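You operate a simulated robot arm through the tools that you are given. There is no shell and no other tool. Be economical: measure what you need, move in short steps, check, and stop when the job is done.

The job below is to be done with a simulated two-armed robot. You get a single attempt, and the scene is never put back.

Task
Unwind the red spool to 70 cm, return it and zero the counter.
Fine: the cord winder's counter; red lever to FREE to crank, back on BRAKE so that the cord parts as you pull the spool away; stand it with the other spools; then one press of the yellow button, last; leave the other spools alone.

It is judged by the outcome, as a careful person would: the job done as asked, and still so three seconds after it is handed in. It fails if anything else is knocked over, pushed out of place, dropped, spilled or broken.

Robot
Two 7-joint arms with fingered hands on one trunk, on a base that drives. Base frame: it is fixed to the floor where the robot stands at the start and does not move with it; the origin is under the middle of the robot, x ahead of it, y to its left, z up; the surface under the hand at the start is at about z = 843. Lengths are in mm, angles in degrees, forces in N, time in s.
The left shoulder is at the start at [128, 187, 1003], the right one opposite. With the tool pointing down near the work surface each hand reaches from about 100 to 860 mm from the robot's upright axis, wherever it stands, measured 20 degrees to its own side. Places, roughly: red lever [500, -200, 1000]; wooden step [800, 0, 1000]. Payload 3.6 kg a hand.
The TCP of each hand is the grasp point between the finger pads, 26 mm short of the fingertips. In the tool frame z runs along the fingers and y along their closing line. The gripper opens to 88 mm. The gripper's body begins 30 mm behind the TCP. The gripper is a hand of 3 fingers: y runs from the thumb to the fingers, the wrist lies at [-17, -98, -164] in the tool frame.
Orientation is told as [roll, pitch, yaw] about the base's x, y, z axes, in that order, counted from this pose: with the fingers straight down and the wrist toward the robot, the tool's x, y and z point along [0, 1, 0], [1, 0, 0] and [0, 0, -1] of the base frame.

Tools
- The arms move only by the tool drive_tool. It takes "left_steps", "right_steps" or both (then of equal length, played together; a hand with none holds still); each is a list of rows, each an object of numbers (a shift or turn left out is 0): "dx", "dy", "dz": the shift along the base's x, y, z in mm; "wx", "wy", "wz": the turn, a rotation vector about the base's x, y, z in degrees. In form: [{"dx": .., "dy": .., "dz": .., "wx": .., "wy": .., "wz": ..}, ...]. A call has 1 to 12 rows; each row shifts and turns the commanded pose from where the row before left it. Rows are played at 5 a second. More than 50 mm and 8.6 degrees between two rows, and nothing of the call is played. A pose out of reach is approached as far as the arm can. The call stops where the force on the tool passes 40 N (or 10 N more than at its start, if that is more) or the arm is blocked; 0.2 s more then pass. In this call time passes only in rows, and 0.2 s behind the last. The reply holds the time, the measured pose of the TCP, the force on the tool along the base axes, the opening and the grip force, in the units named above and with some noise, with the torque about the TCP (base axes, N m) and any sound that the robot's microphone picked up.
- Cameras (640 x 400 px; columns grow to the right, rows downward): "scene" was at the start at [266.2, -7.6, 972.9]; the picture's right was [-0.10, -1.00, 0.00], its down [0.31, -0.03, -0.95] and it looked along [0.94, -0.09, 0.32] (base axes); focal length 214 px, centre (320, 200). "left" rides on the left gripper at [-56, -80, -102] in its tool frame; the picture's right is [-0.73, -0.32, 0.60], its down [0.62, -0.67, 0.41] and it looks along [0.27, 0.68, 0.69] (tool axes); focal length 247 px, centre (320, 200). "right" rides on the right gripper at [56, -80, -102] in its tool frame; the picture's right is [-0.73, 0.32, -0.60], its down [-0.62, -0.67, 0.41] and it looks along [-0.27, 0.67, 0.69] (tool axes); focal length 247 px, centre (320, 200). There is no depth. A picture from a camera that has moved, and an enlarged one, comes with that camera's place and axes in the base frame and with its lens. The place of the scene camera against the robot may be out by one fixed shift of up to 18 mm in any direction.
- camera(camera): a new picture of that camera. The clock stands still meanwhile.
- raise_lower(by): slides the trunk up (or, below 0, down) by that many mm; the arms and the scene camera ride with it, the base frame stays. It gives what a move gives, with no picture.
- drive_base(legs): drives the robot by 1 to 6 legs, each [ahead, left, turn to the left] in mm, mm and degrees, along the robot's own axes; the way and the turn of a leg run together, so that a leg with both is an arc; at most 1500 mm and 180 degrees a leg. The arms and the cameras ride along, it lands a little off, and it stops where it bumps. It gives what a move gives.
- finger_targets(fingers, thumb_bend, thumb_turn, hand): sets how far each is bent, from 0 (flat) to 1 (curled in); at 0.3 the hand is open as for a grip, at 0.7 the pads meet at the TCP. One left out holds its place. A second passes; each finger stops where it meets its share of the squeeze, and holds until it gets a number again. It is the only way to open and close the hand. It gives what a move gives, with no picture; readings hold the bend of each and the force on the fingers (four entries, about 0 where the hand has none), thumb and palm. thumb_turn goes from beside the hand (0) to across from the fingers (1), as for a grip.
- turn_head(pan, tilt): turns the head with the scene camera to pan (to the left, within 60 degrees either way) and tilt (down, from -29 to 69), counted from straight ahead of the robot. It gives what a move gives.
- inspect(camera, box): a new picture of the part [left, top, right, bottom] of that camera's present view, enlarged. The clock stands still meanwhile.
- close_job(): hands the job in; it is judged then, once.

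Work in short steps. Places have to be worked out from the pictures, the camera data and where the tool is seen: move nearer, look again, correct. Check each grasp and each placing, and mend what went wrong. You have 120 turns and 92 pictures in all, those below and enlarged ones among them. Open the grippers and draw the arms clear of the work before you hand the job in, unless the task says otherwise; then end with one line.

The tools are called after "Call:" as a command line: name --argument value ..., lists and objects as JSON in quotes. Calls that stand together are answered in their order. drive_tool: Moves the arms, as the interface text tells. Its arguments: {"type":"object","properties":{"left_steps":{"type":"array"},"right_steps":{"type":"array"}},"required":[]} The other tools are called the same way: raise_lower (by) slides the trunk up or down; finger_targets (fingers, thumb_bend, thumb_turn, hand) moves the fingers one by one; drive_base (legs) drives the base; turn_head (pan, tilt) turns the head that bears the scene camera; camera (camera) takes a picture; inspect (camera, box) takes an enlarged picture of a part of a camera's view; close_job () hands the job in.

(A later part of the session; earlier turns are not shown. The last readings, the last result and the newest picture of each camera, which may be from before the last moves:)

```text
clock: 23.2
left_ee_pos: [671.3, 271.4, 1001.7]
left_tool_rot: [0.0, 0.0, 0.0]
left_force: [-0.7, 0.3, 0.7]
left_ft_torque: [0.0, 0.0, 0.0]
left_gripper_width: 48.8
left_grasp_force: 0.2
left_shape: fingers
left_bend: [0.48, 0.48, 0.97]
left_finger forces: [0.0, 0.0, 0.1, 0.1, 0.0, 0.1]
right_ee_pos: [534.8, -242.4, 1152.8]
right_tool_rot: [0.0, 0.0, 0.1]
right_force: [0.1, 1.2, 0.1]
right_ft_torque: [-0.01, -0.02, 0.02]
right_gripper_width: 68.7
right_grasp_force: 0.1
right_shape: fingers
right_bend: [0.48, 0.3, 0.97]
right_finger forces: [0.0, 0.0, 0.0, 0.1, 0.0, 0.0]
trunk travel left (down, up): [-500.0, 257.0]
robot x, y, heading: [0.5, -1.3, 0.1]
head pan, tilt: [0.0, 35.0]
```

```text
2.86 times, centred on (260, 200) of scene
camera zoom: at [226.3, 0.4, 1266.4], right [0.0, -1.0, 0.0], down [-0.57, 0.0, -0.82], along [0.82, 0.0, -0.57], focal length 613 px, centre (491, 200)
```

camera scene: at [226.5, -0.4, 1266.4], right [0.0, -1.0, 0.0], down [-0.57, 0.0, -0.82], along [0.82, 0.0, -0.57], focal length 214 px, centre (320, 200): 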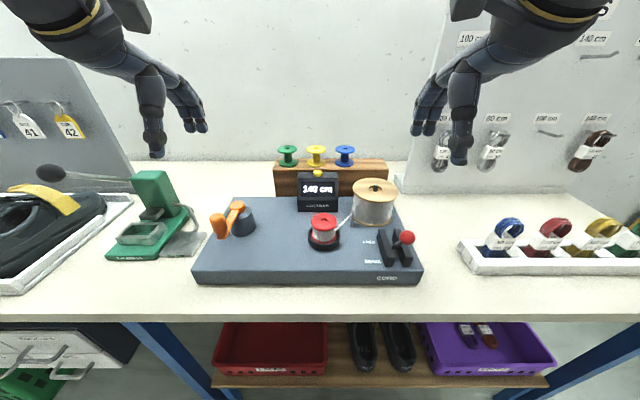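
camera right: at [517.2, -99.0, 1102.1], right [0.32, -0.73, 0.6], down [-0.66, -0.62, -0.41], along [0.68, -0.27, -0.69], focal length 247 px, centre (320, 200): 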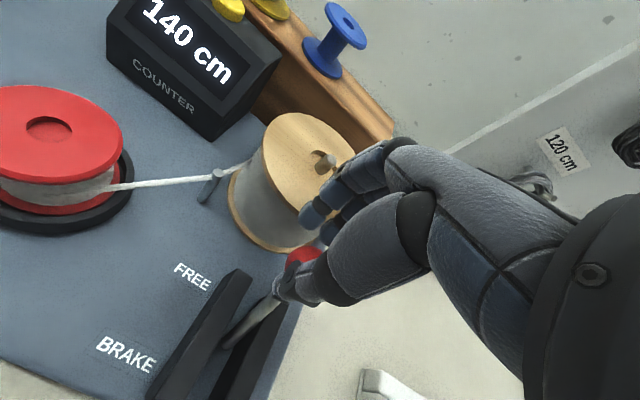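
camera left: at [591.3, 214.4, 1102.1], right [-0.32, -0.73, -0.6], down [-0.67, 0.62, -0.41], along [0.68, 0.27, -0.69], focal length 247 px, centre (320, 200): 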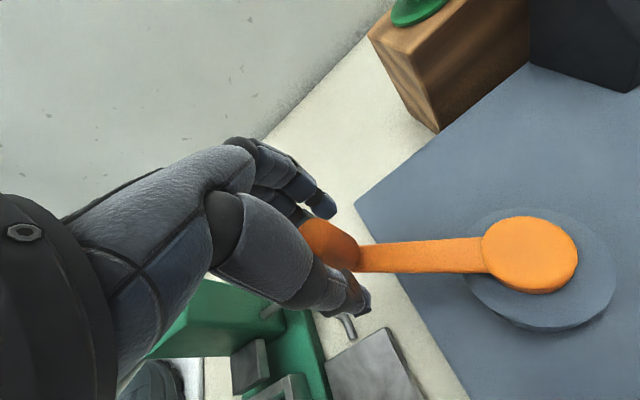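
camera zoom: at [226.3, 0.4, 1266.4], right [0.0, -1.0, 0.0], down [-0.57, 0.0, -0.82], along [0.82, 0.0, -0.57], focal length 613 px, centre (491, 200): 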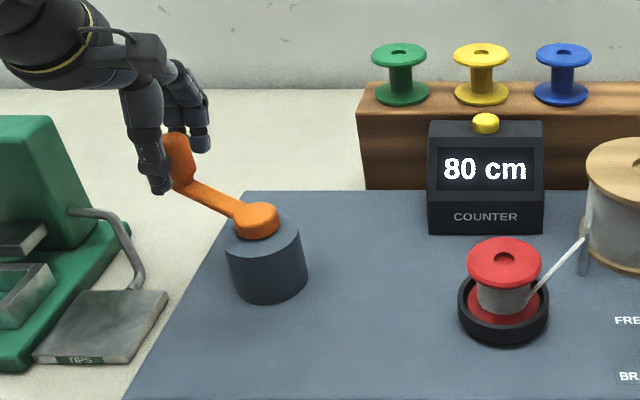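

Knob is within the grip at about 124° from start (pivot [618, 192]). I regrip more firmly and advance about 16° to the 140° mark.

Call:
finger_targets --hand "left" --fingers 0.7 --thumb_bend 0.7

Call:
drive_tool --left_steps '[{"dx": 5, "dy": -3.5}, {"dx": 5, "dy": -5}]'

Call:
inspect --camera "scene" --box '[170, 130, 350, 270]'

```text
clock: 24.2
left_ee_pos: [671.7, 271.2, 1000.7]
left_tool_rot: [0.0, 0.0, 0.0]
left_force: [1.3, 0.5, -1.1]
left_ft_torque: [0.02, -0.04, 0.03]
left_gripper_width: 19.8
left_grasp_force: 7.9
left_shape: fingers
left_bend: [0.64, 0.62, 0.97]
left_finger forces: [7.6, 0.8, 0.0, 0.0, 7.7, 0.1]
right_ee_pos: [535.5, -242.8, 1152.9]
right_tool_rot: [0.1, -0.1, 0.0]
right_force: [-0.5, 0.7, -0.2]
right_ft_torque: [0.03, -0.01, -0.03]
right_gripper_width: 68.4
right_grasp_force: 0.1
right_shape: fingers
right_bend: [0.48, 0.3, 0.97]
right_finger forces: [0.0, 0.1, 0.0, 0.1, 0.0, 0.0]
trunk travel left (down, up): [-500.0, 257.0]
robot x, y, heading: [-2.1, -0.8, -0.1]
head pan, tilt: [0.0, 35.0]
```

```text
clock: 24.8
left_ee_pos: [681.4, 262.6, 1001.2]
left_tool_rot: [0.2, -0.1, 0.0]
left_force: [1.2, 3.5, 0.2]
left_ft_torque: [0.07, -0.01, -0.03]
left_gripper_width: 19.5
left_grasp_force: 7.8
left_shape: fingers
left_bend: [0.64, 0.62, 0.98]
left_finger forces: [5.3, 4.0, 0.0, 0.0, 7.1, 0.0]
right_ee_pos: [536.5, -242.3, 1153.6]
right_tool_rot: [0.0, 0.1, 0.0]
right_force: [-1.0, -0.9, 0.1]
right_ft_torque: [-0.02, 0.0, 0.02]
right_gripper_width: 68.2
right_grasp_force: 0.1
right_shape: fingers
right_bend: [0.48, 0.3, 0.97]
right_finger forces: [0.1, 0.0, 0.0, 0.0, 0.0, 0.0]
trunk travel left (down, up): [-500.0, 257.0]
robot x, y, heading: [-1.4, -0.2, -0.0]
head pan, tilt: [0.0, 35.0]
```

```text
2.86 times, centred on (260, 200) of scene
camera zoom: at [226.7, 0.2, 1266.4], right [0.0, -1.0, 0.0], down [-0.57, 0.0, -0.82], along [0.82, 0.0, -0.57], focal length 613 px, centre (491, 200)
```

zoom: 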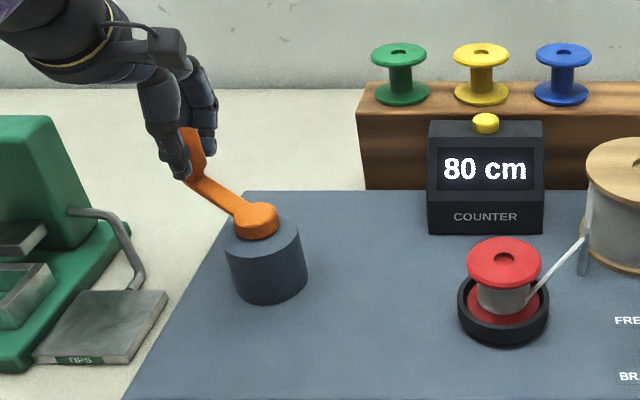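

Still 80. I go on in small steps to find where it turns to 70.

Call:
drive_tool --left_steps '[{"dx": 3, "dy": -4}]'

Call:
inspect --camera "scene" --box '[170, 130, 350, 270]'

```text
clock: 25.2
left_ee_pos: [682.9, 257.7, 1000.5]
left_tool_rot: [0.1, 0.1, 0.0]
left_force: [3.5, 4.9, 0.3]
left_ft_torque: [0.06, -0.06, -0.11]
left_gripper_width: 20.0
left_grasp_force: 8.8
left_shape: fingers
left_bend: [0.64, 0.62, 0.99]
left_finger forces: [4.1, 6.5, 0.0, 0.0, 6.8, 0.0]
right_ee_pos: [535.4, -242.2, 1153.0]
right_tool_rot: [0.0, 0.2, 0.0]
right_force: [0.4, -0.1, -0.6]
right_ft_torque: [0.0, 0.0, 0.02]
right_gripper_width: 68.8
right_grasp_force: 0.1
right_shape: fingers
right_bend: [0.48, 0.3, 0.97]
right_finger forces: [0.1, 0.0, 0.1, 0.0, 0.0, 0.1]
trunk travel left (down, up): [-500.0, 257.0]
robot x, y, heading: [1.9, 3.2, -0.2]
head pan, tilt: [0.0, 35.0]
```

```text
2.86 times, centred on (260, 200) of scene
camera zoom: at [227.3, 0.4, 1266.2], right [0.0, -1.0, 0.0], down [-0.57, 0.0, -0.82], along [0.82, 0.0, -0.57], focal length 613 px, centre (491, 200)
```

zoom: 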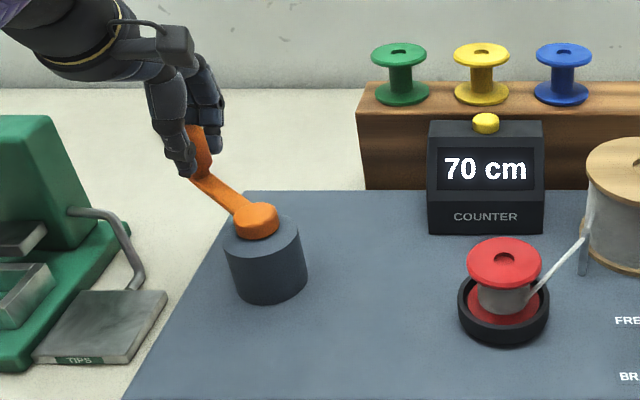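

It now reads 70 cm, just past the changeover. I go about 4–5° further so it sits safely inside the 70 reading.

Call:
drive_tool --left_steps '[{"dx": 5, "dy": -4.5}]'

Call:
finger_targets --hand "left" --fingers 0.42 --thumb_bend 0.42

Call:
inspect --camera "scene" --box '[170, 130, 350, 270]'

```text
clock: 25.6
left_ee_pos: [688.5, 254.2, 1001.9]
left_tool_rot: [0.1, 0.2, -0.1]
left_force: [1.4, 4.3, 0.0]
left_ft_torque: [0.09, -0.07, -0.13]
left_gripper_width: 20.4
left_grasp_force: 8.4
left_shape: fingers
left_bend: [0.64, 0.62, 1.0]
left_finger forces: [3.1, 7.0, 0.0, 0.1, 7.8, 0.0]
right_ee_pos: [536.8, -242.2, 1153.0]
right_tool_rot: [0.0, 0.1, 0.0]
right_force: [0.3, 0.2, -0.7]
right_ft_torque: [0.01, 0.04, 0.0]
right_gripper_width: 68.6
right_grasp_force: 0.1
right_shape: fingers
right_bend: [0.48, 0.3, 0.97]
right_finger forces: [0.1, 0.1, 0.0, 0.0, 0.1, 0.0]
trunk travel left (down, up): [-500.0, 257.0]
robot x, y, heading: [-1.3, 2.4, 0.1]
head pan, tilt: [0.0, 35.0]
```

```text
clock: 26.6
left_ee_pos: [688.2, 253.9, 1002.2]
left_tool_rot: [0.0, 0.0, 0.0]
left_force: [0.1, 0.2, -0.8]
left_ft_torque: [-0.01, -0.01, 0.0]
left_gripper_width: 62.1
left_grasp_force: 0.1
left_shape: fingers
left_bend: [0.42, 0.42, 0.98]
left_finger forces: [0.1, 0.1, 0.0, 0.0, 0.0, 0.1]
right_ee_pos: [536.7, -242.3, 1154.0]
right_tool_rot: [0.0, 0.1, 0.0]
right_force: [-0.3, 0.2, 0.0]
right_ft_torque: [0.0, 0.04, 0.0]
right_gripper_width: 68.7
right_grasp_force: 0.0
right_shape: fingers
right_bend: [0.48, 0.3, 0.97]
right_finger forces: [0.1, 0.1, 0.0, 0.0, 0.0, 0.0]
trunk travel left (down, up): [-500.0, 257.0]
robot x, y, heading: [2.8, 1.3, -0.1]
head pan, tilt: [0.0, 35.0]
```

```text
2.86 times, centred on (260, 200) of scene
camera zoom: at [226.6, -0.1, 1266.4], right [0.0, -1.0, 0.0], down [-0.57, 0.0, -0.82], along [0.82, 0.0, -0.57], focal length 613 px, centre (491, 200)
```

zoom: 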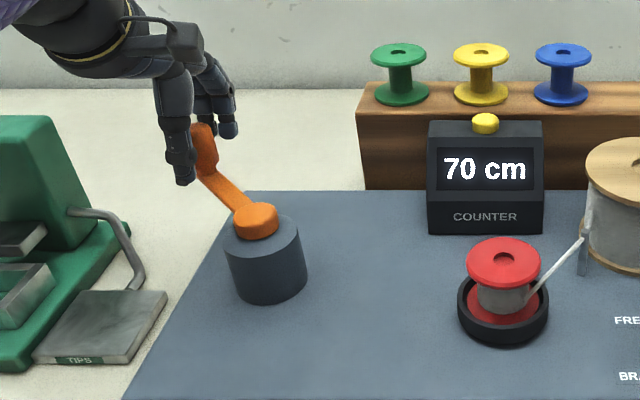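

70 cm holds with the crank released. I lift the left hand straight off the knob and away, and place the right hand above the lever ball with thumb open and fingers curled to 0.55.

Call:
finger_targets --hand "left" --fingers 0.3 --thumb_bend 0.3

Call:
finger_targets --hand "right" --fingers 0.55 --thumb_bend 0.3

Call:
drive_tool --left_steps '[{"dz": 20}, {"dz": 30}, {"dz": 45}, {"dz": 45}, {"dx": -20, "dy": 20, "dz": 40}, {"dx": -30, "dy": 30, "dz": 20}, {"dx": -30, "dy": 30}]' --right_steps '[{"dx": 10, "dy": 12}, {"dx": 10, "dy": 13}, {"dx": 10, "dy": 13}, {"dx": 10, "dy": 13}, {"dx": 10, "dy": 13}, {"dx": 8, "dy": 13, "dz": -30}, {"dx": 6, "dy": 10, "dz": -40}]'

Call:
camera --camera "right"

Call:
camera --camera "scene"

```text
clock: 27.6
left_ee_pos: [688.5, 253.6, 1001.7]
left_tool_rot: [0.0, 0.0, 0.0]
left_force: [-0.2, 0.0, 0.5]
left_ft_torque: [0.02, -0.01, 0.01]
left_gripper_width: 88.0
left_grasp_force: 0.1
left_shape: fingers
left_bend: [0.3, 0.3, 0.98]
left_finger forces: [0.0, 0.1, 0.0, 0.0, 0.0, 0.1]
right_ee_pos: [535.4, -242.6, 1152.5]
right_tool_rot: [0.0, 0.0, 0.1]
right_force: [-0.1, -0.6, 0.0]
right_ft_torque: [-0.02, -0.03, -0.01]
right_gripper_width: 68.6
right_grasp_force: 0.1
right_shape: fingers
right_bend: [0.48, 0.3, 0.97]
right_finger forces: [0.1, 0.1, 0.0, 0.0, 0.1, 0.0]
trunk travel left (down, up): [-500.0, 257.0]
robot x, y, heading: [-0.4, 0.5, 0.1]
head pan, tilt: [0.0, 35.0]
```

```text
clock: 28.6
left_ee_pos: [689.2, 253.6, 1000.9]
left_tool_rot: [0.0, 0.1, 0.1]
left_force: [-0.4, 0.5, 0.8]
left_ft_torque: [0.01, -0.01, 0.02]
left_gripper_width: 87.7
left_grasp_force: 0.0
left_shape: fingers
left_bend: [0.3, 0.3, 0.98]
left_finger forces: [0.0, 0.1, 0.1, 0.1, 0.1, 0.0]
right_ee_pos: [535.8, -243.6, 1152.7]
right_tool_rot: [0.0, 0.1, 0.0]
right_force: [-0.2, -0.1, -0.6]
right_ft_torque: [-0.03, 0.06, 0.0]
right_gripper_width: 61.1
right_grasp_force: 0.1
right_shape: fingers
right_bend: [0.55, 0.3, 0.97]
right_finger forces: [0.0, 0.0, 0.0, 0.0, 0.0, 0.0]
trunk travel left (down, up): [-500.0, 257.0]
robot x, y, heading: [-0.5, 0.8, 0.0]
head pan, tilt: [0.0, 35.0]
```

```text
clock: 30.2
left_ee_pos: [609.2, 335.5, 1199.9]
left_tool_rot: [0.0, 0.0, -0.1]
left_force: [0.4, 0.1, 0.3]
left_ft_torque: [0.01, 0.03, 0.02]
left_gripper_width: 87.9
left_grasp_force: 0.1
left_shape: fingers
left_bend: [0.3, 0.3, 0.98]
left_finger forces: [0.1, 0.0, 0.0, 0.0, 0.0, 0.0]
right_ee_pos: [603.7, -154.8, 1082.1]
right_tool_rot: [-0.1, 0.0, 0.0]
right_force: [-0.4, 0.3, -0.3]
right_ft_torque: [0.0, -0.01, 0.0]
right_gripper_width: 60.9
right_grasp_force: 0.1
right_shape: fingers
right_bend: [0.55, 0.3, 0.97]
right_finger forces: [0.0, 0.0, 0.0, 0.1, 0.0, 0.1]
trunk travel left (down, up): [-500.0, 257.0]
robot x, y, heading: [1.8, -1.1, 0.2]
head pan, tilt: [0.0, 35.0]
```

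```text
57 pictures are left
camera right: at [522.7, -100.1, 1184.5], right [0.32, -0.73, 0.6], down [-0.67, -0.62, -0.41], along [0.68, -0.27, -0.69], focal length 247 px, centre (320, 200)
```

right: 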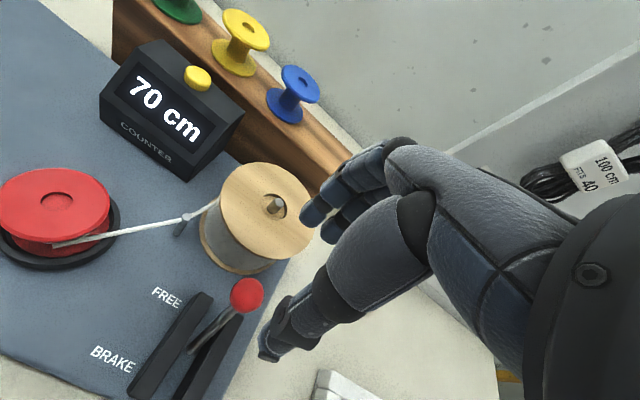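

```text
56 pictures are left
camera scene: at [226.2, 0.9, 1266.4], right [0.0, -1.0, 0.0], down [-0.57, 0.0, -0.82], along [0.82, 0.0, -0.57], focal length 214 px, centre (320, 200)
```

scene: 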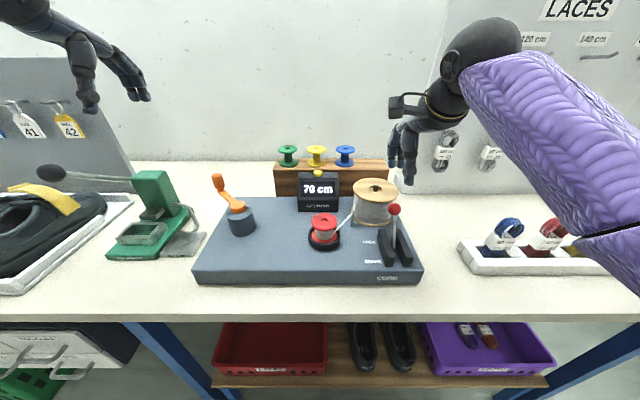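

The ball in FREE is at about [585, -155, 990]. I descend with the fingers just ahead of it.

Call:
drive_tool --right_steps '[{"dx": -6, "dz": -40}, {"dz": -25}, {"dz": -15}]'

Call:
inspect --camera "scene" --box '[340, 150, 460, 290]'

```text
clock: 31.0
left_ee_pos: [610.7, 334.6, 1199.9]
left_tool_rot: [0.0, -0.1, 0.1]
left_force: [0.5, -0.3, -0.3]
left_ft_torque: [0.01, 0.01, 0.0]
left_gripper_width: 88.3
left_grasp_force: 0.0
left_shape: fingers
left_bend: [0.3, 0.3, 0.98]
left_finger forces: [0.0, 0.1, 0.1, 0.0, 0.1, 0.0]
right_ee_pos: [595.1, -156.4, 1003.3]
right_tool_rot: [0.0, 0.0, 0.0]
right_force: [-0.8, 0.1, -0.2]
right_ft_torque: [-0.02, -0.01, 0.03]
right_gripper_width: 61.1
right_grasp_force: 0.1
right_shape: fingers
right_bend: [0.55, 0.3, 0.97]
right_finger forces: [0.0, 0.0, 0.0, 0.1, 0.1, 0.0]
trunk travel left (down, up): [-500.0, 257.0]
robot x, y, heading: [0.1, 1.7, 0.0]
head pan, tilt: [0.0, 35.0]
```

```text
2.86 times, centred on (400, 220) of scene
camera zoom: at [226.4, 0.0, 1266.4], right [0.0, -1.0, 0.0], down [-0.57, 0.0, -0.82], along [0.82, 0.0, -0.57], focal length 613 px, centre (91, 143)
```

zoom: 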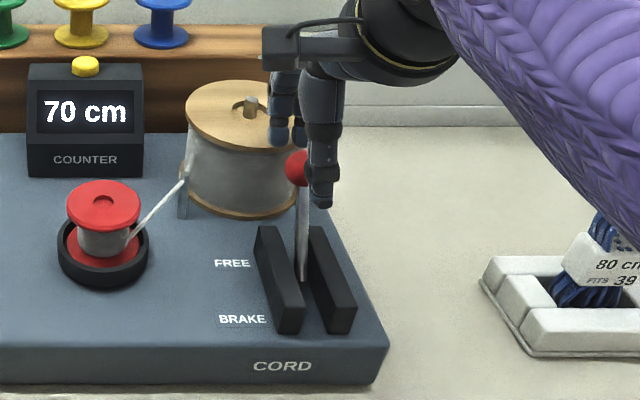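

Positioned cleanly. I draw the lever back toward BRAKE.

Call:
drive_tool --right_steps '[{"dx": -12}, {"dx": -12, "dz": 2}, {"dx": -12, "dz": 1}, {"dx": -12}, {"dx": -12, "dz": -1}, {"dx": -12, "dz": -2}, {"dx": -12, "dz": -3}, {"dx": -10, "dz": -4}]'

Call:
inspect --camera "scene" --box '[340, 150, 460, 290]'

```text
clock: 32.8
left_ee_pos: [609.2, 335.0, 1200.4]
left_tool_rot: [0.0, -0.1, 0.2]
left_force: [-0.9, 0.3, -0.1]
left_ft_torque: [-0.01, 0.01, -0.03]
left_gripper_width: 88.0
left_grasp_force: 0.1
left_shape: fingers
left_bend: [0.3, 0.3, 0.98]
left_finger forces: [0.0, 0.0, 0.1, 0.1, 0.0, 0.1]
right_ee_pos: [500.4, -156.1, 997.4]
right_tool_rot: [0.0, 0.1, -0.1]
right_force: [-0.7, -0.2, 0.4]
right_ft_torque: [-0.03, -0.03, -0.01]
right_gripper_width: 61.3
right_grasp_force: 0.1
right_shape: fingers
right_bend: [0.55, 0.3, 0.97]
right_finger forces: [0.1, 0.0, 0.1, 0.0, 0.0, 0.1]
trunk travel left (down, up): [-500.0, 257.0]
robot x, y, heading: [-1.7, 2.2, 0.1]
head pan, tilt: [0.0, 35.0]
```

```text
2.86 times, centred on (400, 220) of scene
camera zoom: at [226.3, -0.1, 1266.4], right [0.0, -1.0, 0.0], down [-0.57, 0.0, -0.82], along [0.82, 0.0, -0.57], focal length 613 px, centre (91, 143)
```

zoom: 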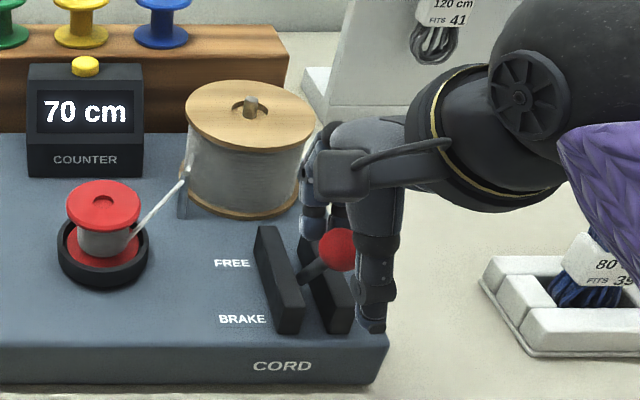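

The ball is back where it was in BRAKE. I open the fingers and lift the right hand straight off, then move it over toward the red spool for measuring.

Call:
finger_targets --hand "right" --fingers 0.3 --thumb_bend 0.3

Call:
drive_tool --right_steps '[{"dz": 20}, {"dz": 30}, {"dz": 40}, {"dz": 40}, {"dx": 15, "dy": 30, "dz": 20}, {"dx": 20, "dy": 35}, {"dx": 20, "dy": 35}, {"dx": 20, "dy": 35}]'

Call:
camera --camera "right"

Call:
inspect --camera "scene" --box '[240, 130, 420, 270]'

```text
clock: 33.8
left_ee_pos: [609.1, 335.1, 1200.8]
left_tool_rot: [0.0, -0.1, -0.1]
left_force: [0.0, 0.2, 1.3]
left_ft_torque: [0.03, -0.04, 0.0]
left_gripper_width: 88.3
left_grasp_force: 0.2
left_shape: fingers
left_bend: [0.3, 0.3, 0.98]
left_finger forces: [0.0, 0.0, 0.1, 0.0, 0.0, 0.0]
right_ee_pos: [501.9, -156.0, 996.0]
right_tool_rot: [0.1, 0.0, 0.0]
right_force: [-0.5, -0.1, 0.3]
right_ft_torque: [-0.01, 0.02, 0.03]
right_gripper_width: 88.0
right_grasp_force: 0.1
right_shape: fingers
right_bend: [0.3, 0.3, 0.97]
right_finger forces: [0.0, 0.0, 0.1, 0.0, 0.0, 0.1]
trunk travel left (down, up): [-500.0, 257.0]
robot x, y, heading: [1.0, -1.3, -0.1]
head pan, tilt: [0.0, 35.0]
```

```text
clock: 35.6
left_ee_pos: [609.9, 335.1, 1199.3]
left_tool_rot: [0.1, 0.0, -0.1]
left_force: [0.4, 0.7, -1.0]
left_ft_torque: [-0.04, -0.02, 0.04]
left_gripper_width: 88.4
left_grasp_force: 0.1
left_shape: fingers
left_bend: [0.3, 0.3, 0.98]
left_finger forces: [0.1, 0.0, 0.1, 0.0, 0.1, 0.0]
right_ee_pos: [576.9, -21.1, 1147.3]
right_tool_rot: [-0.1, -0.1, 0.0]
right_force: [0.7, -1.0, -0.4]
right_ft_torque: [-0.01, -0.04, 0.01]
right_gripper_width: 88.1
right_grasp_force: 0.1
right_shape: fingers
right_bend: [0.3, 0.3, 0.97]
right_finger forces: [0.0, 0.0, 0.0, 0.0, 0.0, 0.0]
trunk travel left (down, up): [-500.0, 257.0]
robot x, y, heading: [3.4, 0.1, -0.1]
head pan, tilt: [0.0, 35.0]
```

```text
53 pictures are left
camera right: at [497.4, 34.6, 1249.7], right [0.32, -0.73, 0.6], down [-0.67, -0.62, -0.41], along [0.68, -0.27, -0.69], focal length 247 px, centre (320, 200)
```

right: 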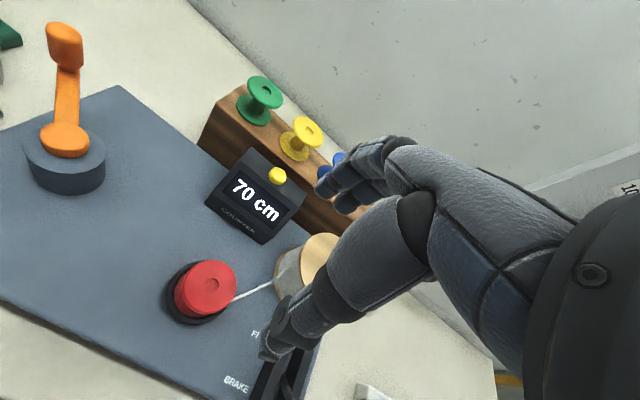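

```text
2.86 times, centred on (330, 200) of scene
camera zoom: at [226.8, 0.7, 1266.3], right [0.0, -1.0, 0.0], down [-0.57, 0.0, -0.82], along [0.82, 0.0, -0.57], focal length 613 px, centre (291, 200)
```

zoom: 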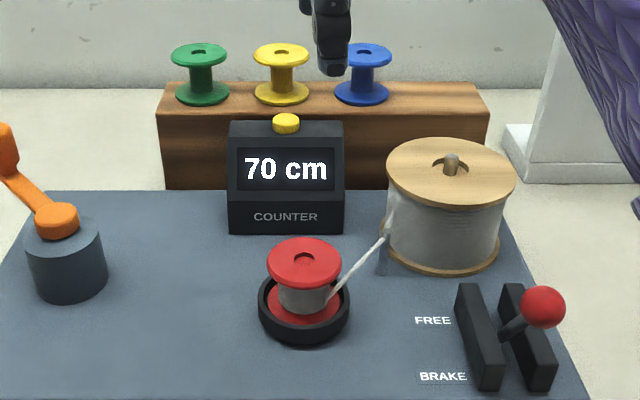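

Triangulated: red spool's top at [585, -9, 942], flange about 60 mm. I lower the right hand above it and check.

Call:
drive_tool --right_steps '[{"dx": 3, "dy": 4, "dz": -45}, {"dx": 3, "dy": 4, "dz": -45}, {"dx": 2, "dy": 4, "dz": -45}]'

Call:
camera --camera "right"

Call:
inspect --camera "scene" --box '[240, 130, 420, 270]'

```text
clock: 36.4
left_ee_pos: [610.7, 335.4, 1199.9]
left_tool_rot: [0.0, 0.0, 0.0]
left_force: [0.1, -0.4, 0.0]
left_ft_torque: [0.02, 0.01, -0.05]
left_gripper_width: 88.2
left_grasp_force: 0.0
left_shape: fingers
left_bend: [0.3, 0.3, 0.98]
left_finger forces: [0.0, 0.1, 0.0, 0.0, 0.0, 0.0]
right_ee_pos: [593.6, -18.5, 1019.7]
right_tool_rot: [-0.6, -1.2, -0.6]
right_force: [-0.5, 0.6, -0.7]
right_ft_torque: [0.0, 0.01, 0.0]
right_gripper_width: 88.1
right_grasp_force: 0.2
right_shape: fingers
right_bend: [0.3, 0.3, 0.97]
right_finger forces: [0.0, 0.0, 0.0, 0.1, 0.0, 0.1]
trunk travel left (down, up): [-500.0, 257.0]
robot x, y, heading: [-0.5, 2.7, 0.1]
head pan, tilt: [0.0, 35.0]
```

```text
51 pictures are left
camera right: at [512.8, 39.1, 1118.5], right [0.3, -0.73, 0.61], down [-0.66, -0.62, -0.42], along [0.69, -0.28, -0.67], focal length 247 px, centre (320, 200)
```

right: 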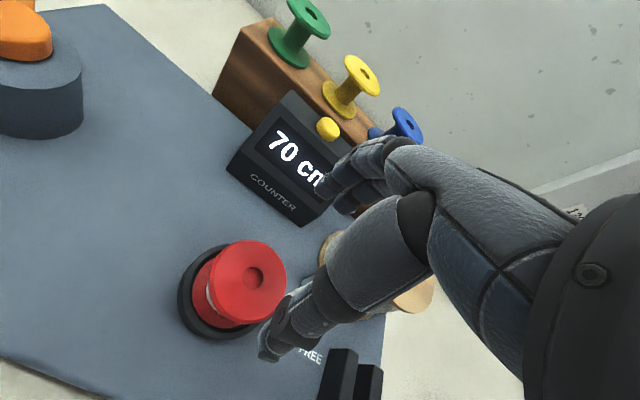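

```text
2.86 times, centred on (330, 200) of scene
camera zoom: at [226.8, 0.2, 1266.3], right [0.0, -1.0, 0.0], down [-0.57, 0.0, -0.82], along [0.82, 0.0, -0.57], focal length 613 px, centre (291, 200)
```

zoom: 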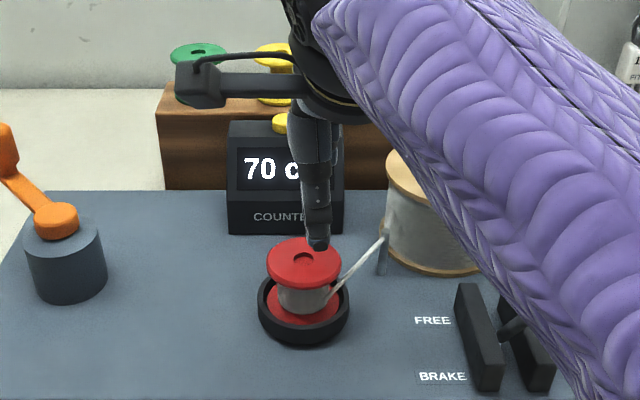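

The right arm lagged behind the command here (pose ~10 mm off), likely near a joint limit across the body. I raise it and shift the base 130 mm to the left so that the spool lies more to its own side.

Call:
drive_tool --right_steps '[{"dy": -10, "dz": 45}, {"dy": -10, "dz": 45}, {"dy": -10, "dz": 40}]'

Call:
drive_base --legs '[[0, 130, 0]]'

Call:
camera --camera "scene"

Call:
camera --camera "right"

```text
clock: 37.2
left_ee_pos: [609.3, 335.6, 1199.8]
left_tool_rot: [0.0, 0.0, -0.1]
left_force: [0.6, -0.4, 0.5]
left_ft_torque: [0.02, 0.02, 0.01]
left_gripper_width: 88.0
left_grasp_force: 0.0
left_shape: fingers
left_bend: [0.3, 0.3, 0.98]
left_finger forces: [0.0, 0.0, 0.1, 0.0, 0.0, 0.0]
right_ee_pos: [582.2, -39.5, 1141.8]
right_tool_rot: [0.2, 0.0, 0.0]
right_force: [0.7, 0.3, -1.1]
right_ft_torque: [0.01, -0.03, 0.01]
right_gripper_width: 87.9
right_grasp_force: 0.1
right_shape: fingers
right_bend: [0.3, 0.3, 0.97]
right_finger forces: [0.0, 0.1, 0.0, 0.0, 0.1, 0.0]
trunk travel left (down, up): [-500.0, 257.0]
robot x, y, heading: [-1.4, -1.1, -0.3]
head pan, tilt: [0.0, 35.0]
```

```text
clock: 38.5
left_ee_pos: [608.9, 466.8, 1198.4]
left_tool_rot: [-0.1, 0.0, 0.0]
left_force: [-0.6, -0.1, -0.6]
left_ft_torque: [-0.03, -0.03, -0.02]
left_gripper_width: 88.2
left_grasp_force: 0.2
left_shape: fingers
left_bend: [0.3, 0.3, 0.98]
left_finger forces: [0.0, 0.1, 0.1, 0.1, 0.0, 0.0]
right_ee_pos: [583.8, 91.6, 1141.1]
right_tool_rot: [-0.1, 0.0, -0.1]
right_force: [0.4, 0.2, -0.6]
right_ft_torque: [-0.01, 0.01, -0.01]
right_gripper_width: 88.1
right_grasp_force: 0.0
right_shape: fingers
right_bend: [0.3, 0.3, 0.97]
right_finger forces: [0.0, 0.0, 0.0, 0.0, 0.0, 0.0]
trunk travel left (down, up): [-500.0, 257.0]
robot x, y, heading: [-0.8, 133.9, -0.1]
head pan, tilt: [0.0, 35.0]
```

```text
49 pictures are left
camera scene: at [226.5, 131.7, 1266.4], right [0.0, -1.0, 0.0], down [-0.57, 0.0, -0.82], along [0.82, 0.0, -0.57], focal length 214 px, centre (320, 200)
```

scene: 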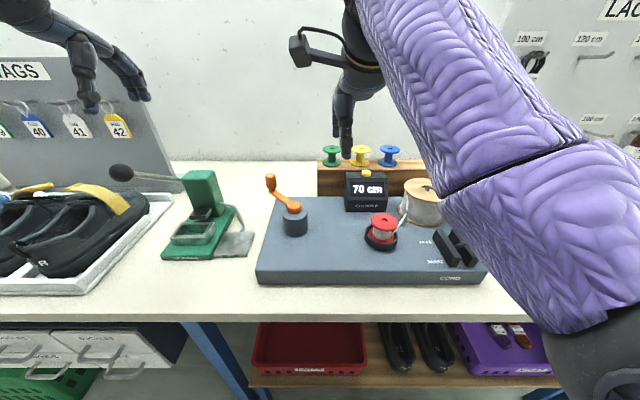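

```text
48 pictures are left
camera right: at [503.8, 146.8, 1242.6], right [0.32, -0.73, 0.6], down [-0.67, -0.62, -0.41], along [0.68, -0.27, -0.69], focal length 247 px, centre (320, 200)
```

right: 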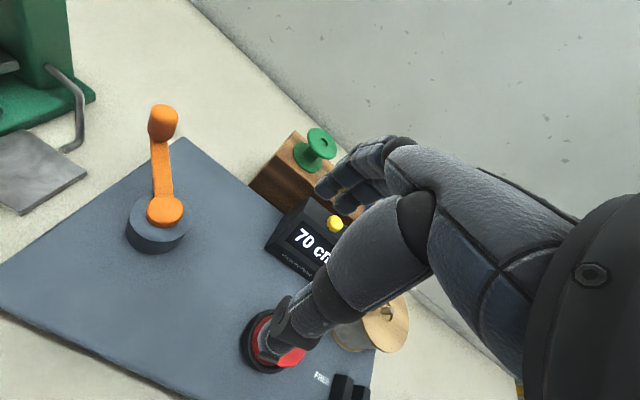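

The base moved 131 mm. I bring the right hand over the spool at [585, -9] and down to z ≈ 1005.

Call:
drive_tool --right_steps '[{"dy": -34}, {"dy": -34}, {"dy": -33}, {"dx": 1, "dz": -45}, {"dz": -45}, {"dz": -45}]'

Call:
camera --camera "right"

Call:
inspect --camera "scene" --box '[290, 130, 470, 270]'

```text
clock: 39.9
left_ee_pos: [610.3, 465.3, 1200.2]
left_tool_rot: [0.1, 0.0, 0.0]
left_force: [0.1, -0.5, -0.6]
left_ft_torque: [0.01, -0.01, 0.01]
left_gripper_width: 88.2
left_grasp_force: 0.1
left_shape: fingers
left_bend: [0.3, 0.3, 0.98]
left_finger forces: [0.1, 0.1, 0.0, 0.1, 0.0, 0.1]
right_ee_pos: [584.1, -10.7, 1004.2]
right_tool_rot: [0.1, 0.1, 0.0]
right_force: [0.8, 0.6, -0.6]
right_ft_torque: [0.02, 0.01, 0.01]
right_gripper_width: 87.9
right_grasp_force: 0.1
right_shape: fingers
right_bend: [0.3, 0.3, 0.97]
right_finger forces: [0.1, 0.1, 0.0, 0.0, 0.0, 0.0]
trunk travel left (down, up): [-500.0, 257.0]
robot x, y, heading: [3.2, 129.0, -0.1]
head pan, tilt: [0.0, 35.0]
```

```text
47 pictures are left
camera right: at [505.5, 44.2, 1106.2], right [0.32, -0.73, 0.6], down [-0.66, -0.62, -0.41], along [0.68, -0.27, -0.69], focal length 247 px, centre (320, 200)
```

right: 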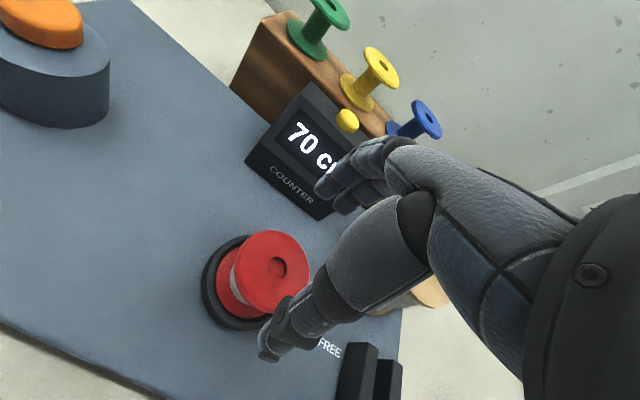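

```text
2.86 times, centred on (380, 200) of scene
camera zoom: at [226.6, 130.2, 1266.4], right [0.0, -1.0, 0.0], down [-0.57, 0.0, -0.82], along [0.82, 0.0, -0.57], focal length 613 px, centre (149, 200)
```

zoom: 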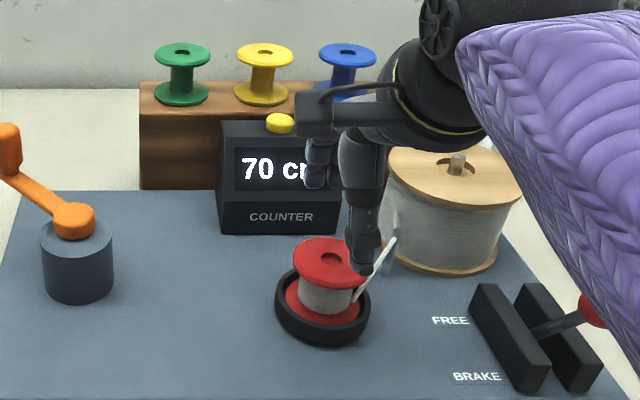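

The spool is centred under the grasp point (within 2–3 mm). I descend to flange height.

Call:
drive_tool --right_steps '[{"dx": 2, "dz": -22}, {"dz": -20}, {"dz": -12}, {"dz": -7}]'

Call:
camera --camera "right"

Call:
inspect --camera "scene" --box '[290, 130, 470, 270]'

```text
clock: 40.9
left_ee_pos: [609.3, 465.6, 1199.9]
left_tool_rot: [0.0, -0.1, 0.0]
left_force: [0.5, 0.4, 0.5]
left_ft_torque: [-0.01, 0.03, -0.01]
left_gripper_width: 88.0
left_grasp_force: 0.2
left_shape: fingers
left_bend: [0.3, 0.3, 0.98]
left_finger forces: [0.1, 0.1, 0.0, 0.1, 0.0, 0.0]
right_ee_pos: [586.2, -11.0, 944.7]
right_tool_rot: [0.0, 0.0, 0.0]
right_force: [0.5, 0.0, 0.2]
right_ft_torque: [0.0, 0.01, -0.01]
right_gripper_width: 88.3
right_grasp_force: 0.0
right_shape: fingers
right_bend: [0.3, 0.3, 0.97]
right_finger forces: [0.0, 0.0, 0.1, 0.0, 0.1, 0.1]
trunk travel left (down, up): [-500.0, 257.0]
robot x, y, heading: [1.2, 129.3, 0.1]
head pan, tilt: [0.0, 35.0]
```

```text
45 pictures are left
camera right: at [506.9, 44.5, 1047.0], right [0.32, -0.73, 0.6], down [-0.67, -0.62, -0.41], along [0.68, -0.27, -0.69], focal length 247 px, centre (320, 200)
```

right: 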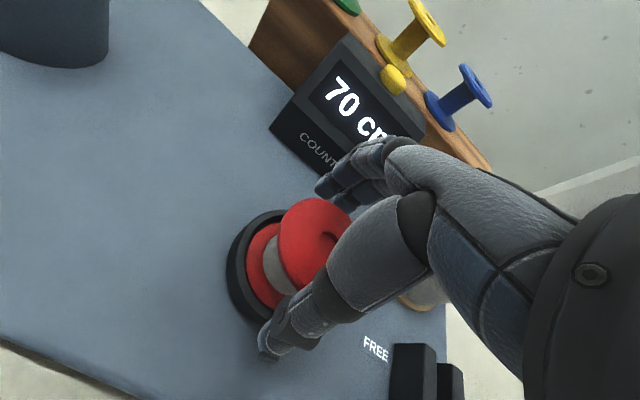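

```text
2.86 times, centred on (380, 200) of scene
camera zoom: at [226.5, 130.3, 1266.4], right [0.0, -1.0, 0.0], down [-0.57, 0.0, -0.82], along [0.82, 0.0, -0.57], focal length 613 px, centre (149, 200)
```

zoom: 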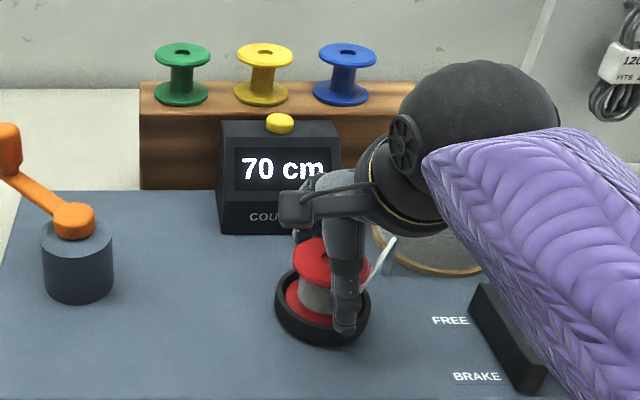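

The spool is between thumb and fingers. I close firmly on it.

Call:
finger_targets --hand "right" --fingers 0.6 --thumb_bend 0.6

Call:
inspect --camera "scene" --box '[290, 130, 470, 270]'

```text
clock: 41.9
left_ee_pos: [608.9, 464.6, 1199.8]
left_tool_rot: [0.0, 0.0, 0.0]
left_force: [0.2, -0.1, -0.5]
left_ft_torque: [-0.02, 0.03, 0.0]
left_gripper_width: 88.1
left_grasp_force: 0.0
left_shape: fingers
left_bend: [0.3, 0.3, 0.98]
left_finger forces: [0.1, 0.1, 0.0, 0.0, 0.0, 0.0]
right_ee_pos: [585.6, -10.9, 945.5]
right_tool_rot: [0.0, -0.1, 0.0]
right_force: [-1.3, 0.4, 4.4]
right_ft_torque: [0.02, -0.15, 0.01]
right_gripper_width: 52.8
right_grasp_force: 16.4
right_shape: fingers
right_bend: [0.5, 0.5, 0.97]
right_finger forces: [13.8, 2.2, 0.1, 0.1, 16.9, 0.0]
trunk travel left (down, up): [-500.0, 257.0]
robot x, y, heading: [2.9, 130.8, 0.3]
head pan, tilt: [0.0, 35.0]
```

```text
2.86 times, centred on (380, 200) of scene
camera zoom: at [226.0, 130.3, 1266.5], right [0.0, -1.0, 0.0], down [-0.57, 0.0, -0.82], along [0.82, 0.0, -0.57], focal length 613 px, centre (149, 200)
```

zoom: 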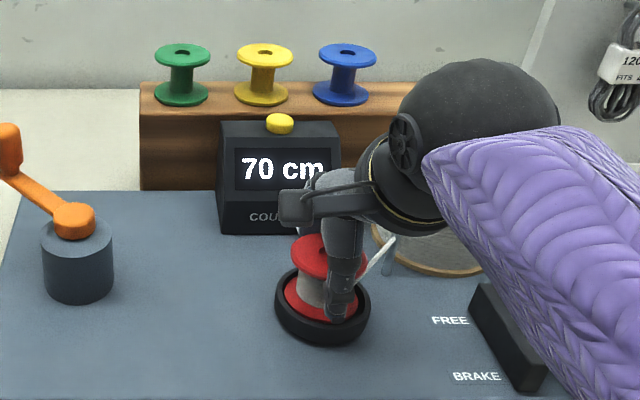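

Gripped at 53 mm with 16 N. I lift straight up so the cord parts at the brake.

Call:
drive_tool --right_steps '[{"dz": 8}, {"dz": 12}, {"dz": 15}, {"dz": 20}, {"dz": 25}, {"dz": 25}]'

Call:
inspect --camera "scene" --box '[290, 100, 470, 270]'

Call:
camera --camera "right"

```text
clock: 43.3
left_ee_pos: [608.7, 465.8, 1199.8]
left_tool_rot: [0.1, 0.0, 0.1]
left_force: [0.8, -0.8, 0.0]
left_ft_torque: [-0.01, 0.02, 0.02]
left_gripper_width: 88.4
left_grasp_force: 0.1
left_shape: fingers
left_bend: [0.3, 0.3, 0.98]
left_finger forces: [0.1, 0.0, 0.1, 0.0, 0.1, 0.0]
right_ee_pos: [586.5, -10.1, 1049.9]
right_tool_rot: [0.1, 0.0, 0.1]
right_force: [0.3, -0.2, 0.1]
right_ft_torque: [0.02, 0.0, 0.0]
right_gripper_width: 52.6
right_grasp_force: 15.1
right_shape: fingers
right_bend: [0.5, 0.5, 0.97]
right_finger forces: [12.9, 2.2, 0.2, 0.0, 15.1, 0.0]
trunk travel left (down, up): [-500.0, 257.0]
robot x, y, heading: [4.6, 131.3, -0.1]
head pan, tilt: [0.0, 35.0]
```

```text
2.35 times, centred on (380, 185) of scene
camera zoom: at [226.6, 130.2, 1266.4], right [0.0, -1.0, 0.0], down [-0.57, 0.0, -0.82], along [0.82, 0.0, -0.57], focal length 505 px, centre (179, 235)
```

zoom: 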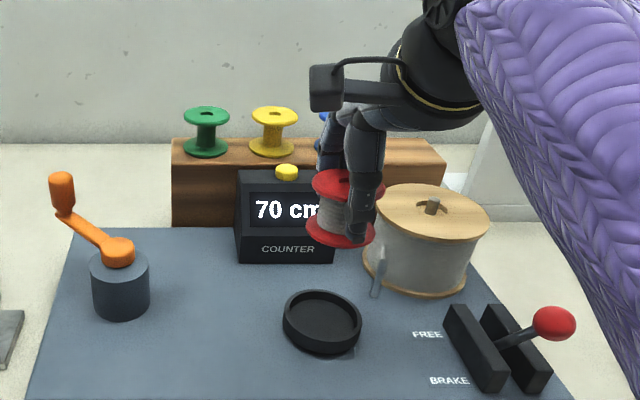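

```text
41 pictures are left
camera right: at [506.8, 44.7, 1151.6], right [0.32, -0.73, 0.6], down [-0.66, -0.62, -0.41], along [0.68, -0.27, -0.69], focal length 247 px, centre (320, 200)
```

right: 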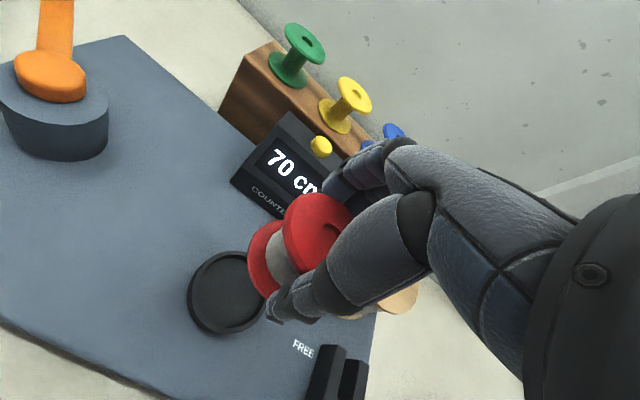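

The spool is free, cord parted, counter still 70. Triangulation gives blue's top at [825, -75, 1017] and yellow's at [831, 11, 1013] (86 mm spacing), so the empty place is about [828, -161] on the step. I raise the spool and move the base back right and 80 mm forward for reach.

Call:
drive_tool --right_steps '[{"dz": 40}, {"dz": 40}, {"dz": 40}]' --left_steps '[{"dx": -35, "dz": 20}, {"dx": -35, "dz": 20}, {"dx": -35, "dz": 20}]'

Call:
drive_base --legs '[[0, -130, 0], [80, 0, 0]]'

Call:
camera --camera "scene"

Call:
camera --camera "right"

```text
clock: 44.1
left_ee_pos: [504.9, 468.5, 1259.5]
left_tool_rot: [0.0, 0.0, 0.0]
left_force: [-0.3, -0.1, -0.5]
left_ft_torque: [0.02, -0.05, -0.01]
left_gripper_width: 88.2
left_grasp_force: 0.1
left_shape: fingers
left_bend: [0.3, 0.3, 0.98]
left_finger forces: [0.1, 0.0, 0.0, 0.0, 0.0, 0.0]
right_ee_pos: [586.3, -9.8, 1170.2]
right_tool_rot: [0.1, 0.1, 0.0]
right_force: [0.1, 0.2, -0.5]
right_ft_torque: [0.01, -0.03, 0.0]
right_gripper_width: 52.3
right_grasp_force: 15.2
right_shape: fingers
right_bend: [0.5, 0.5, 0.97]
right_finger forces: [12.8, 2.3, 0.0, 0.1, 14.9, 0.0]
trunk travel left (down, up): [-500.0, 257.0]
robot x, y, heading: [0.1, 129.2, -0.1]
head pan, tilt: [0.0, 35.0]
```

```text
clock: 46.1
left_ee_pos: [586.9, 336.5, 1257.9]
left_tool_rot: [-0.1, 0.0, 0.0]
left_force: [-0.1, -0.5, -0.4]
left_ft_torque: [-0.01, 0.04, 0.02]
left_gripper_width: 88.0
left_grasp_force: 0.0
left_shape: fingers
left_bend: [0.3, 0.3, 0.98]
left_finger forces: [0.1, 0.1, 0.1, 0.0, 0.0, 0.1]
right_ee_pos: [669.4, -140.4, 1168.1]
right_tool_rot: [0.0, 0.1, -0.1]
right_force: [1.3, 0.4, -1.5]
right_ft_torque: [-0.01, -0.03, 0.03]
right_gripper_width: 52.3
right_grasp_force: 15.0
right_shape: fingers
right_bend: [0.5, 0.5, 0.97]
right_finger forces: [12.9, 2.2, 0.1, 0.0, 15.0, 0.0]
trunk travel left (down, up): [-500.0, 257.0]
robot x, y, heading: [81.8, -0.8, 0.1]
head pan, tilt: [0.0, 35.0]
```

```text
40 pictures are left
camera scene: at [308.7, 0.6, 1266.0], right [0.0, -1.0, 0.0], down [-0.57, 0.0, -0.82], along [0.82, 0.0, -0.57], focal length 214 px, centre (320, 200)
```

scene: 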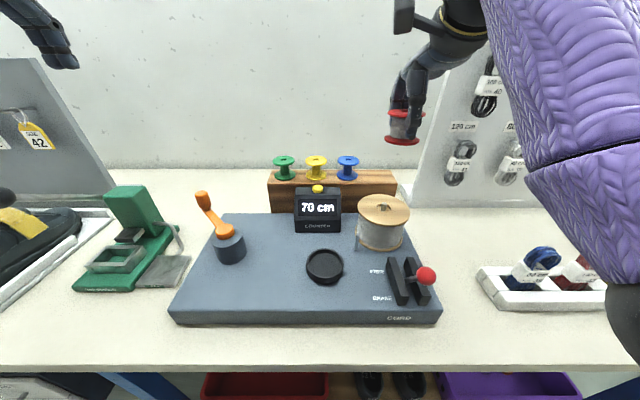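

```text
39 pictures are left
camera right: at [589.9, -85.5, 1270.7], right [0.32, -0.73, 0.6], down [-0.67, -0.62, -0.41], along [0.67, -0.27, -0.69], focal length 247 px, centre (320, 200)
```

right: 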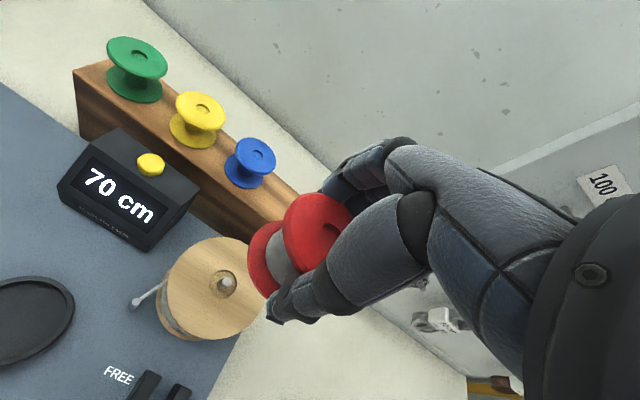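

Blue is now placed at [829, -78] and yellow at [831, 10]. The red's place is about [829, -159]; I carry it there at safe height and look.

Call:
drive_tool --right_steps '[{"dx": 40, "dy": -4, "dz": -10}, {"dx": 40, "dy": -5, "dz": -10}, {"dx": 40, "dy": -5, "dz": -20}, {"dx": 40, "dy": -5, "dz": -25}, {"dz": -25}]'

Call:
inspect --camera "scene" --box '[250, 100, 450, 225]'

Call:
camera --camera "right"

```text
clock: 47.3
left_ee_pos: [584.9, 337.0, 1260.3]
left_tool_rot: [-0.1, 0.0, 0.0]
left_force: [0.0, 0.1, -0.4]
left_ft_torque: [-0.02, -0.04, 0.02]
left_gripper_width: 88.2
left_grasp_force: 0.1
left_shape: fingers
left_bend: [0.3, 0.3, 0.98]
left_finger forces: [0.0, 0.0, 0.0, 0.0, 0.0, 0.1]
right_ee_pos: [795.9, -159.6, 1095.1]
right_tool_rot: [0.0, 0.0, -0.1]
right_force: [-0.7, 0.6, 0.2]
right_ft_torque: [0.01, 0.02, 0.03]
right_gripper_width: 52.0
right_grasp_force: 14.2
right_shape: fingers
right_bend: [0.51, 0.5, 0.97]
right_finger forces: [12.3, 2.5, 0.0, 0.0, 14.3, 0.0]
right hand out of reach, approached as far as the arm can: row 4, 5
trunk travel left (down, up): [-500.0, 257.0]
robot x, y, heading: [79.1, -1.1, -0.1]
head pan, tilt: [0.0, 35.0]
```

```text
3.20 times, centred on (350, 162) of scene
camera zoom: at [306.8, 0.8, 1266.4], right [0.0, -1.0, 0.0], down [-0.57, 0.0, -0.82], along [0.82, 0.0, -0.57], focal length 686 px, centre (224, 320)
```

zoom: 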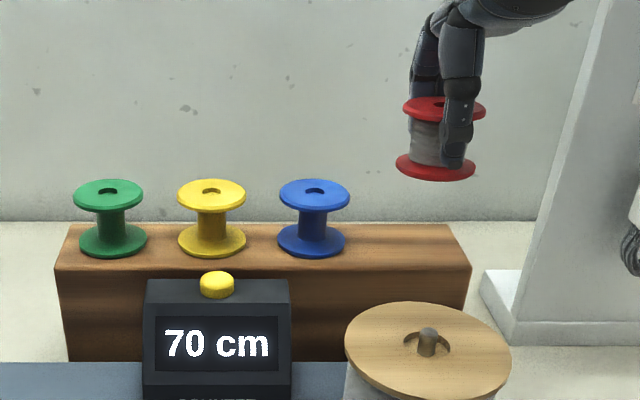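

```text
37 pictures are left
camera right: at [715.5, -104.4, 1196.7], right [0.32, -0.74, 0.6], down [-0.67, -0.62, -0.41], along [0.68, -0.27, -0.69], focal length 247 px, centre (320, 200)
```

right: 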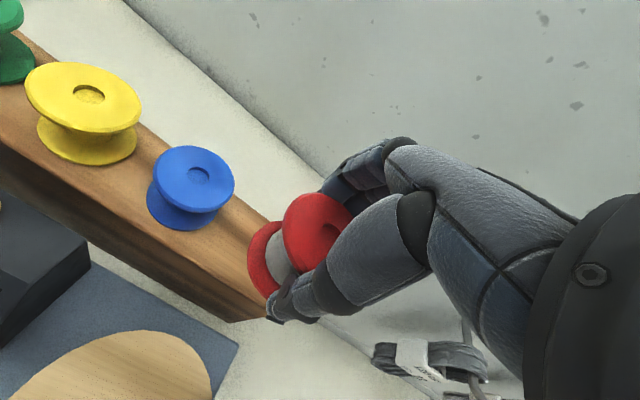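

The arm ran out of reach at x ≈ 796. I pull the hand back a little, drive the base 60 mm further forward, and go on.

Call:
drive_tool --right_steps '[{"dx": -40}, {"dx": -20}]'

Call:
drive_base --legs '[[60, 0, 0]]'

```text
clock: 47.9
left_ee_pos: [585.1, 337.1, 1259.7]
left_tool_rot: [0.0, 0.0, 0.0]
left_force: [-0.2, -0.3, 0.0]
left_ft_torque: [0.01, 0.04, 0.01]
left_gripper_width: 88.3
left_grasp_force: 0.0
left_shape: fingers
left_bend: [0.3, 0.3, 0.98]
left_finger forces: [0.1, 0.0, 0.0, 0.0, 0.1, 0.1]
right_ee_pos: [792.4, -155.2, 1087.8]
right_tool_rot: [-0.1, 0.1, -0.1]
right_force: [-0.8, -0.1, -1.0]
right_ft_torque: [0.02, 0.03, -0.01]
right_gripper_width: 52.1
right_grasp_force: 14.7
right_shape: fingers
right_bend: [0.51, 0.5, 0.97]
right_finger forces: [12.2, 2.5, 0.1, 0.1, 14.3, 0.0]
right hand out of reach, approached as far as the arm can: row 1, 2
trunk travel left (down, up): [-500.0, 257.0]
robot x, y, heading: [79.9, 0.3, -0.1]
head pan, tilt: [0.0, 35.0]
```

```text
clock: 48.8
left_ee_pos: [647.6, 336.7, 1258.8]
left_tool_rot: [-0.1, 0.1, -0.2]
left_force: [1.5, 0.7, 0.1]
left_ft_torque: [0.0, 0.04, -0.02]
left_gripper_width: 88.1
left_grasp_force: 0.1
left_shape: fingers
left_bend: [0.3, 0.3, 0.98]
left_finger forces: [0.0, 0.0, 0.0, 0.1, 0.1, 0.1]
right_ee_pos: [853.5, -155.7, 1085.8]
right_tool_rot: [0.0, 0.2, -0.1]
right_force: [0.0, -0.1, -0.4]
right_ft_torque: [0.0, 0.01, 0.0]
right_gripper_width: 51.9
right_grasp_force: 14.1
right_shape: fingers
right_bend: [0.51, 0.5, 0.97]
right_finger forces: [12.3, 2.5, 0.1, 0.1, 14.3, 0.0]
trunk travel left (down, up): [-500.0, 257.0]
robot x, y, heading: [137.0, 0.6, -0.1]
head pan, tilt: [0.0, 35.0]
```

The hand is at [853, -156, 1086]. I bring it to [829, -162] and check the response.

Call:
drive_tool --right_steps '[{"dx": -12, "dy": -3}, {"dx": -12, "dy": -3}]'

```text
clock: 49.4
left_ee_pos: [645.8, 335.6, 1259.1]
left_tool_rot: [-0.1, 0.0, -0.1]
left_force: [1.0, 1.2, 0.4]
left_ft_torque: [-0.02, -0.02, 0.02]
left_gripper_width: 88.4
left_grasp_force: 0.0
left_shape: fingers
left_bend: [0.3, 0.3, 0.98]
left_finger forces: [0.0, 0.0, 0.0, 0.1, 0.1, 0.1]
right_ee_pos: [853.1, -154.9, 1087.2]
right_tool_rot: [0.0, 0.1, -0.2]
right_force: [0.7, -0.5, -0.3]
right_ft_torque: [0.03, -0.01, 0.03]
right_gripper_width: 52.0
right_grasp_force: 14.8
right_shape: fingers
right_bend: [0.51, 0.5, 0.97]
right_finger forces: [12.2, 2.5, 0.1, 0.0, 14.3, 0.0]
right hand out of reach, approached as far as the arm can: row 1, 2
trunk travel left (down, up): [-500.0, 257.0]
robot x, y, heading: [140.7, 0.4, 0.0]
head pan, tilt: [0.0, 35.0]
```

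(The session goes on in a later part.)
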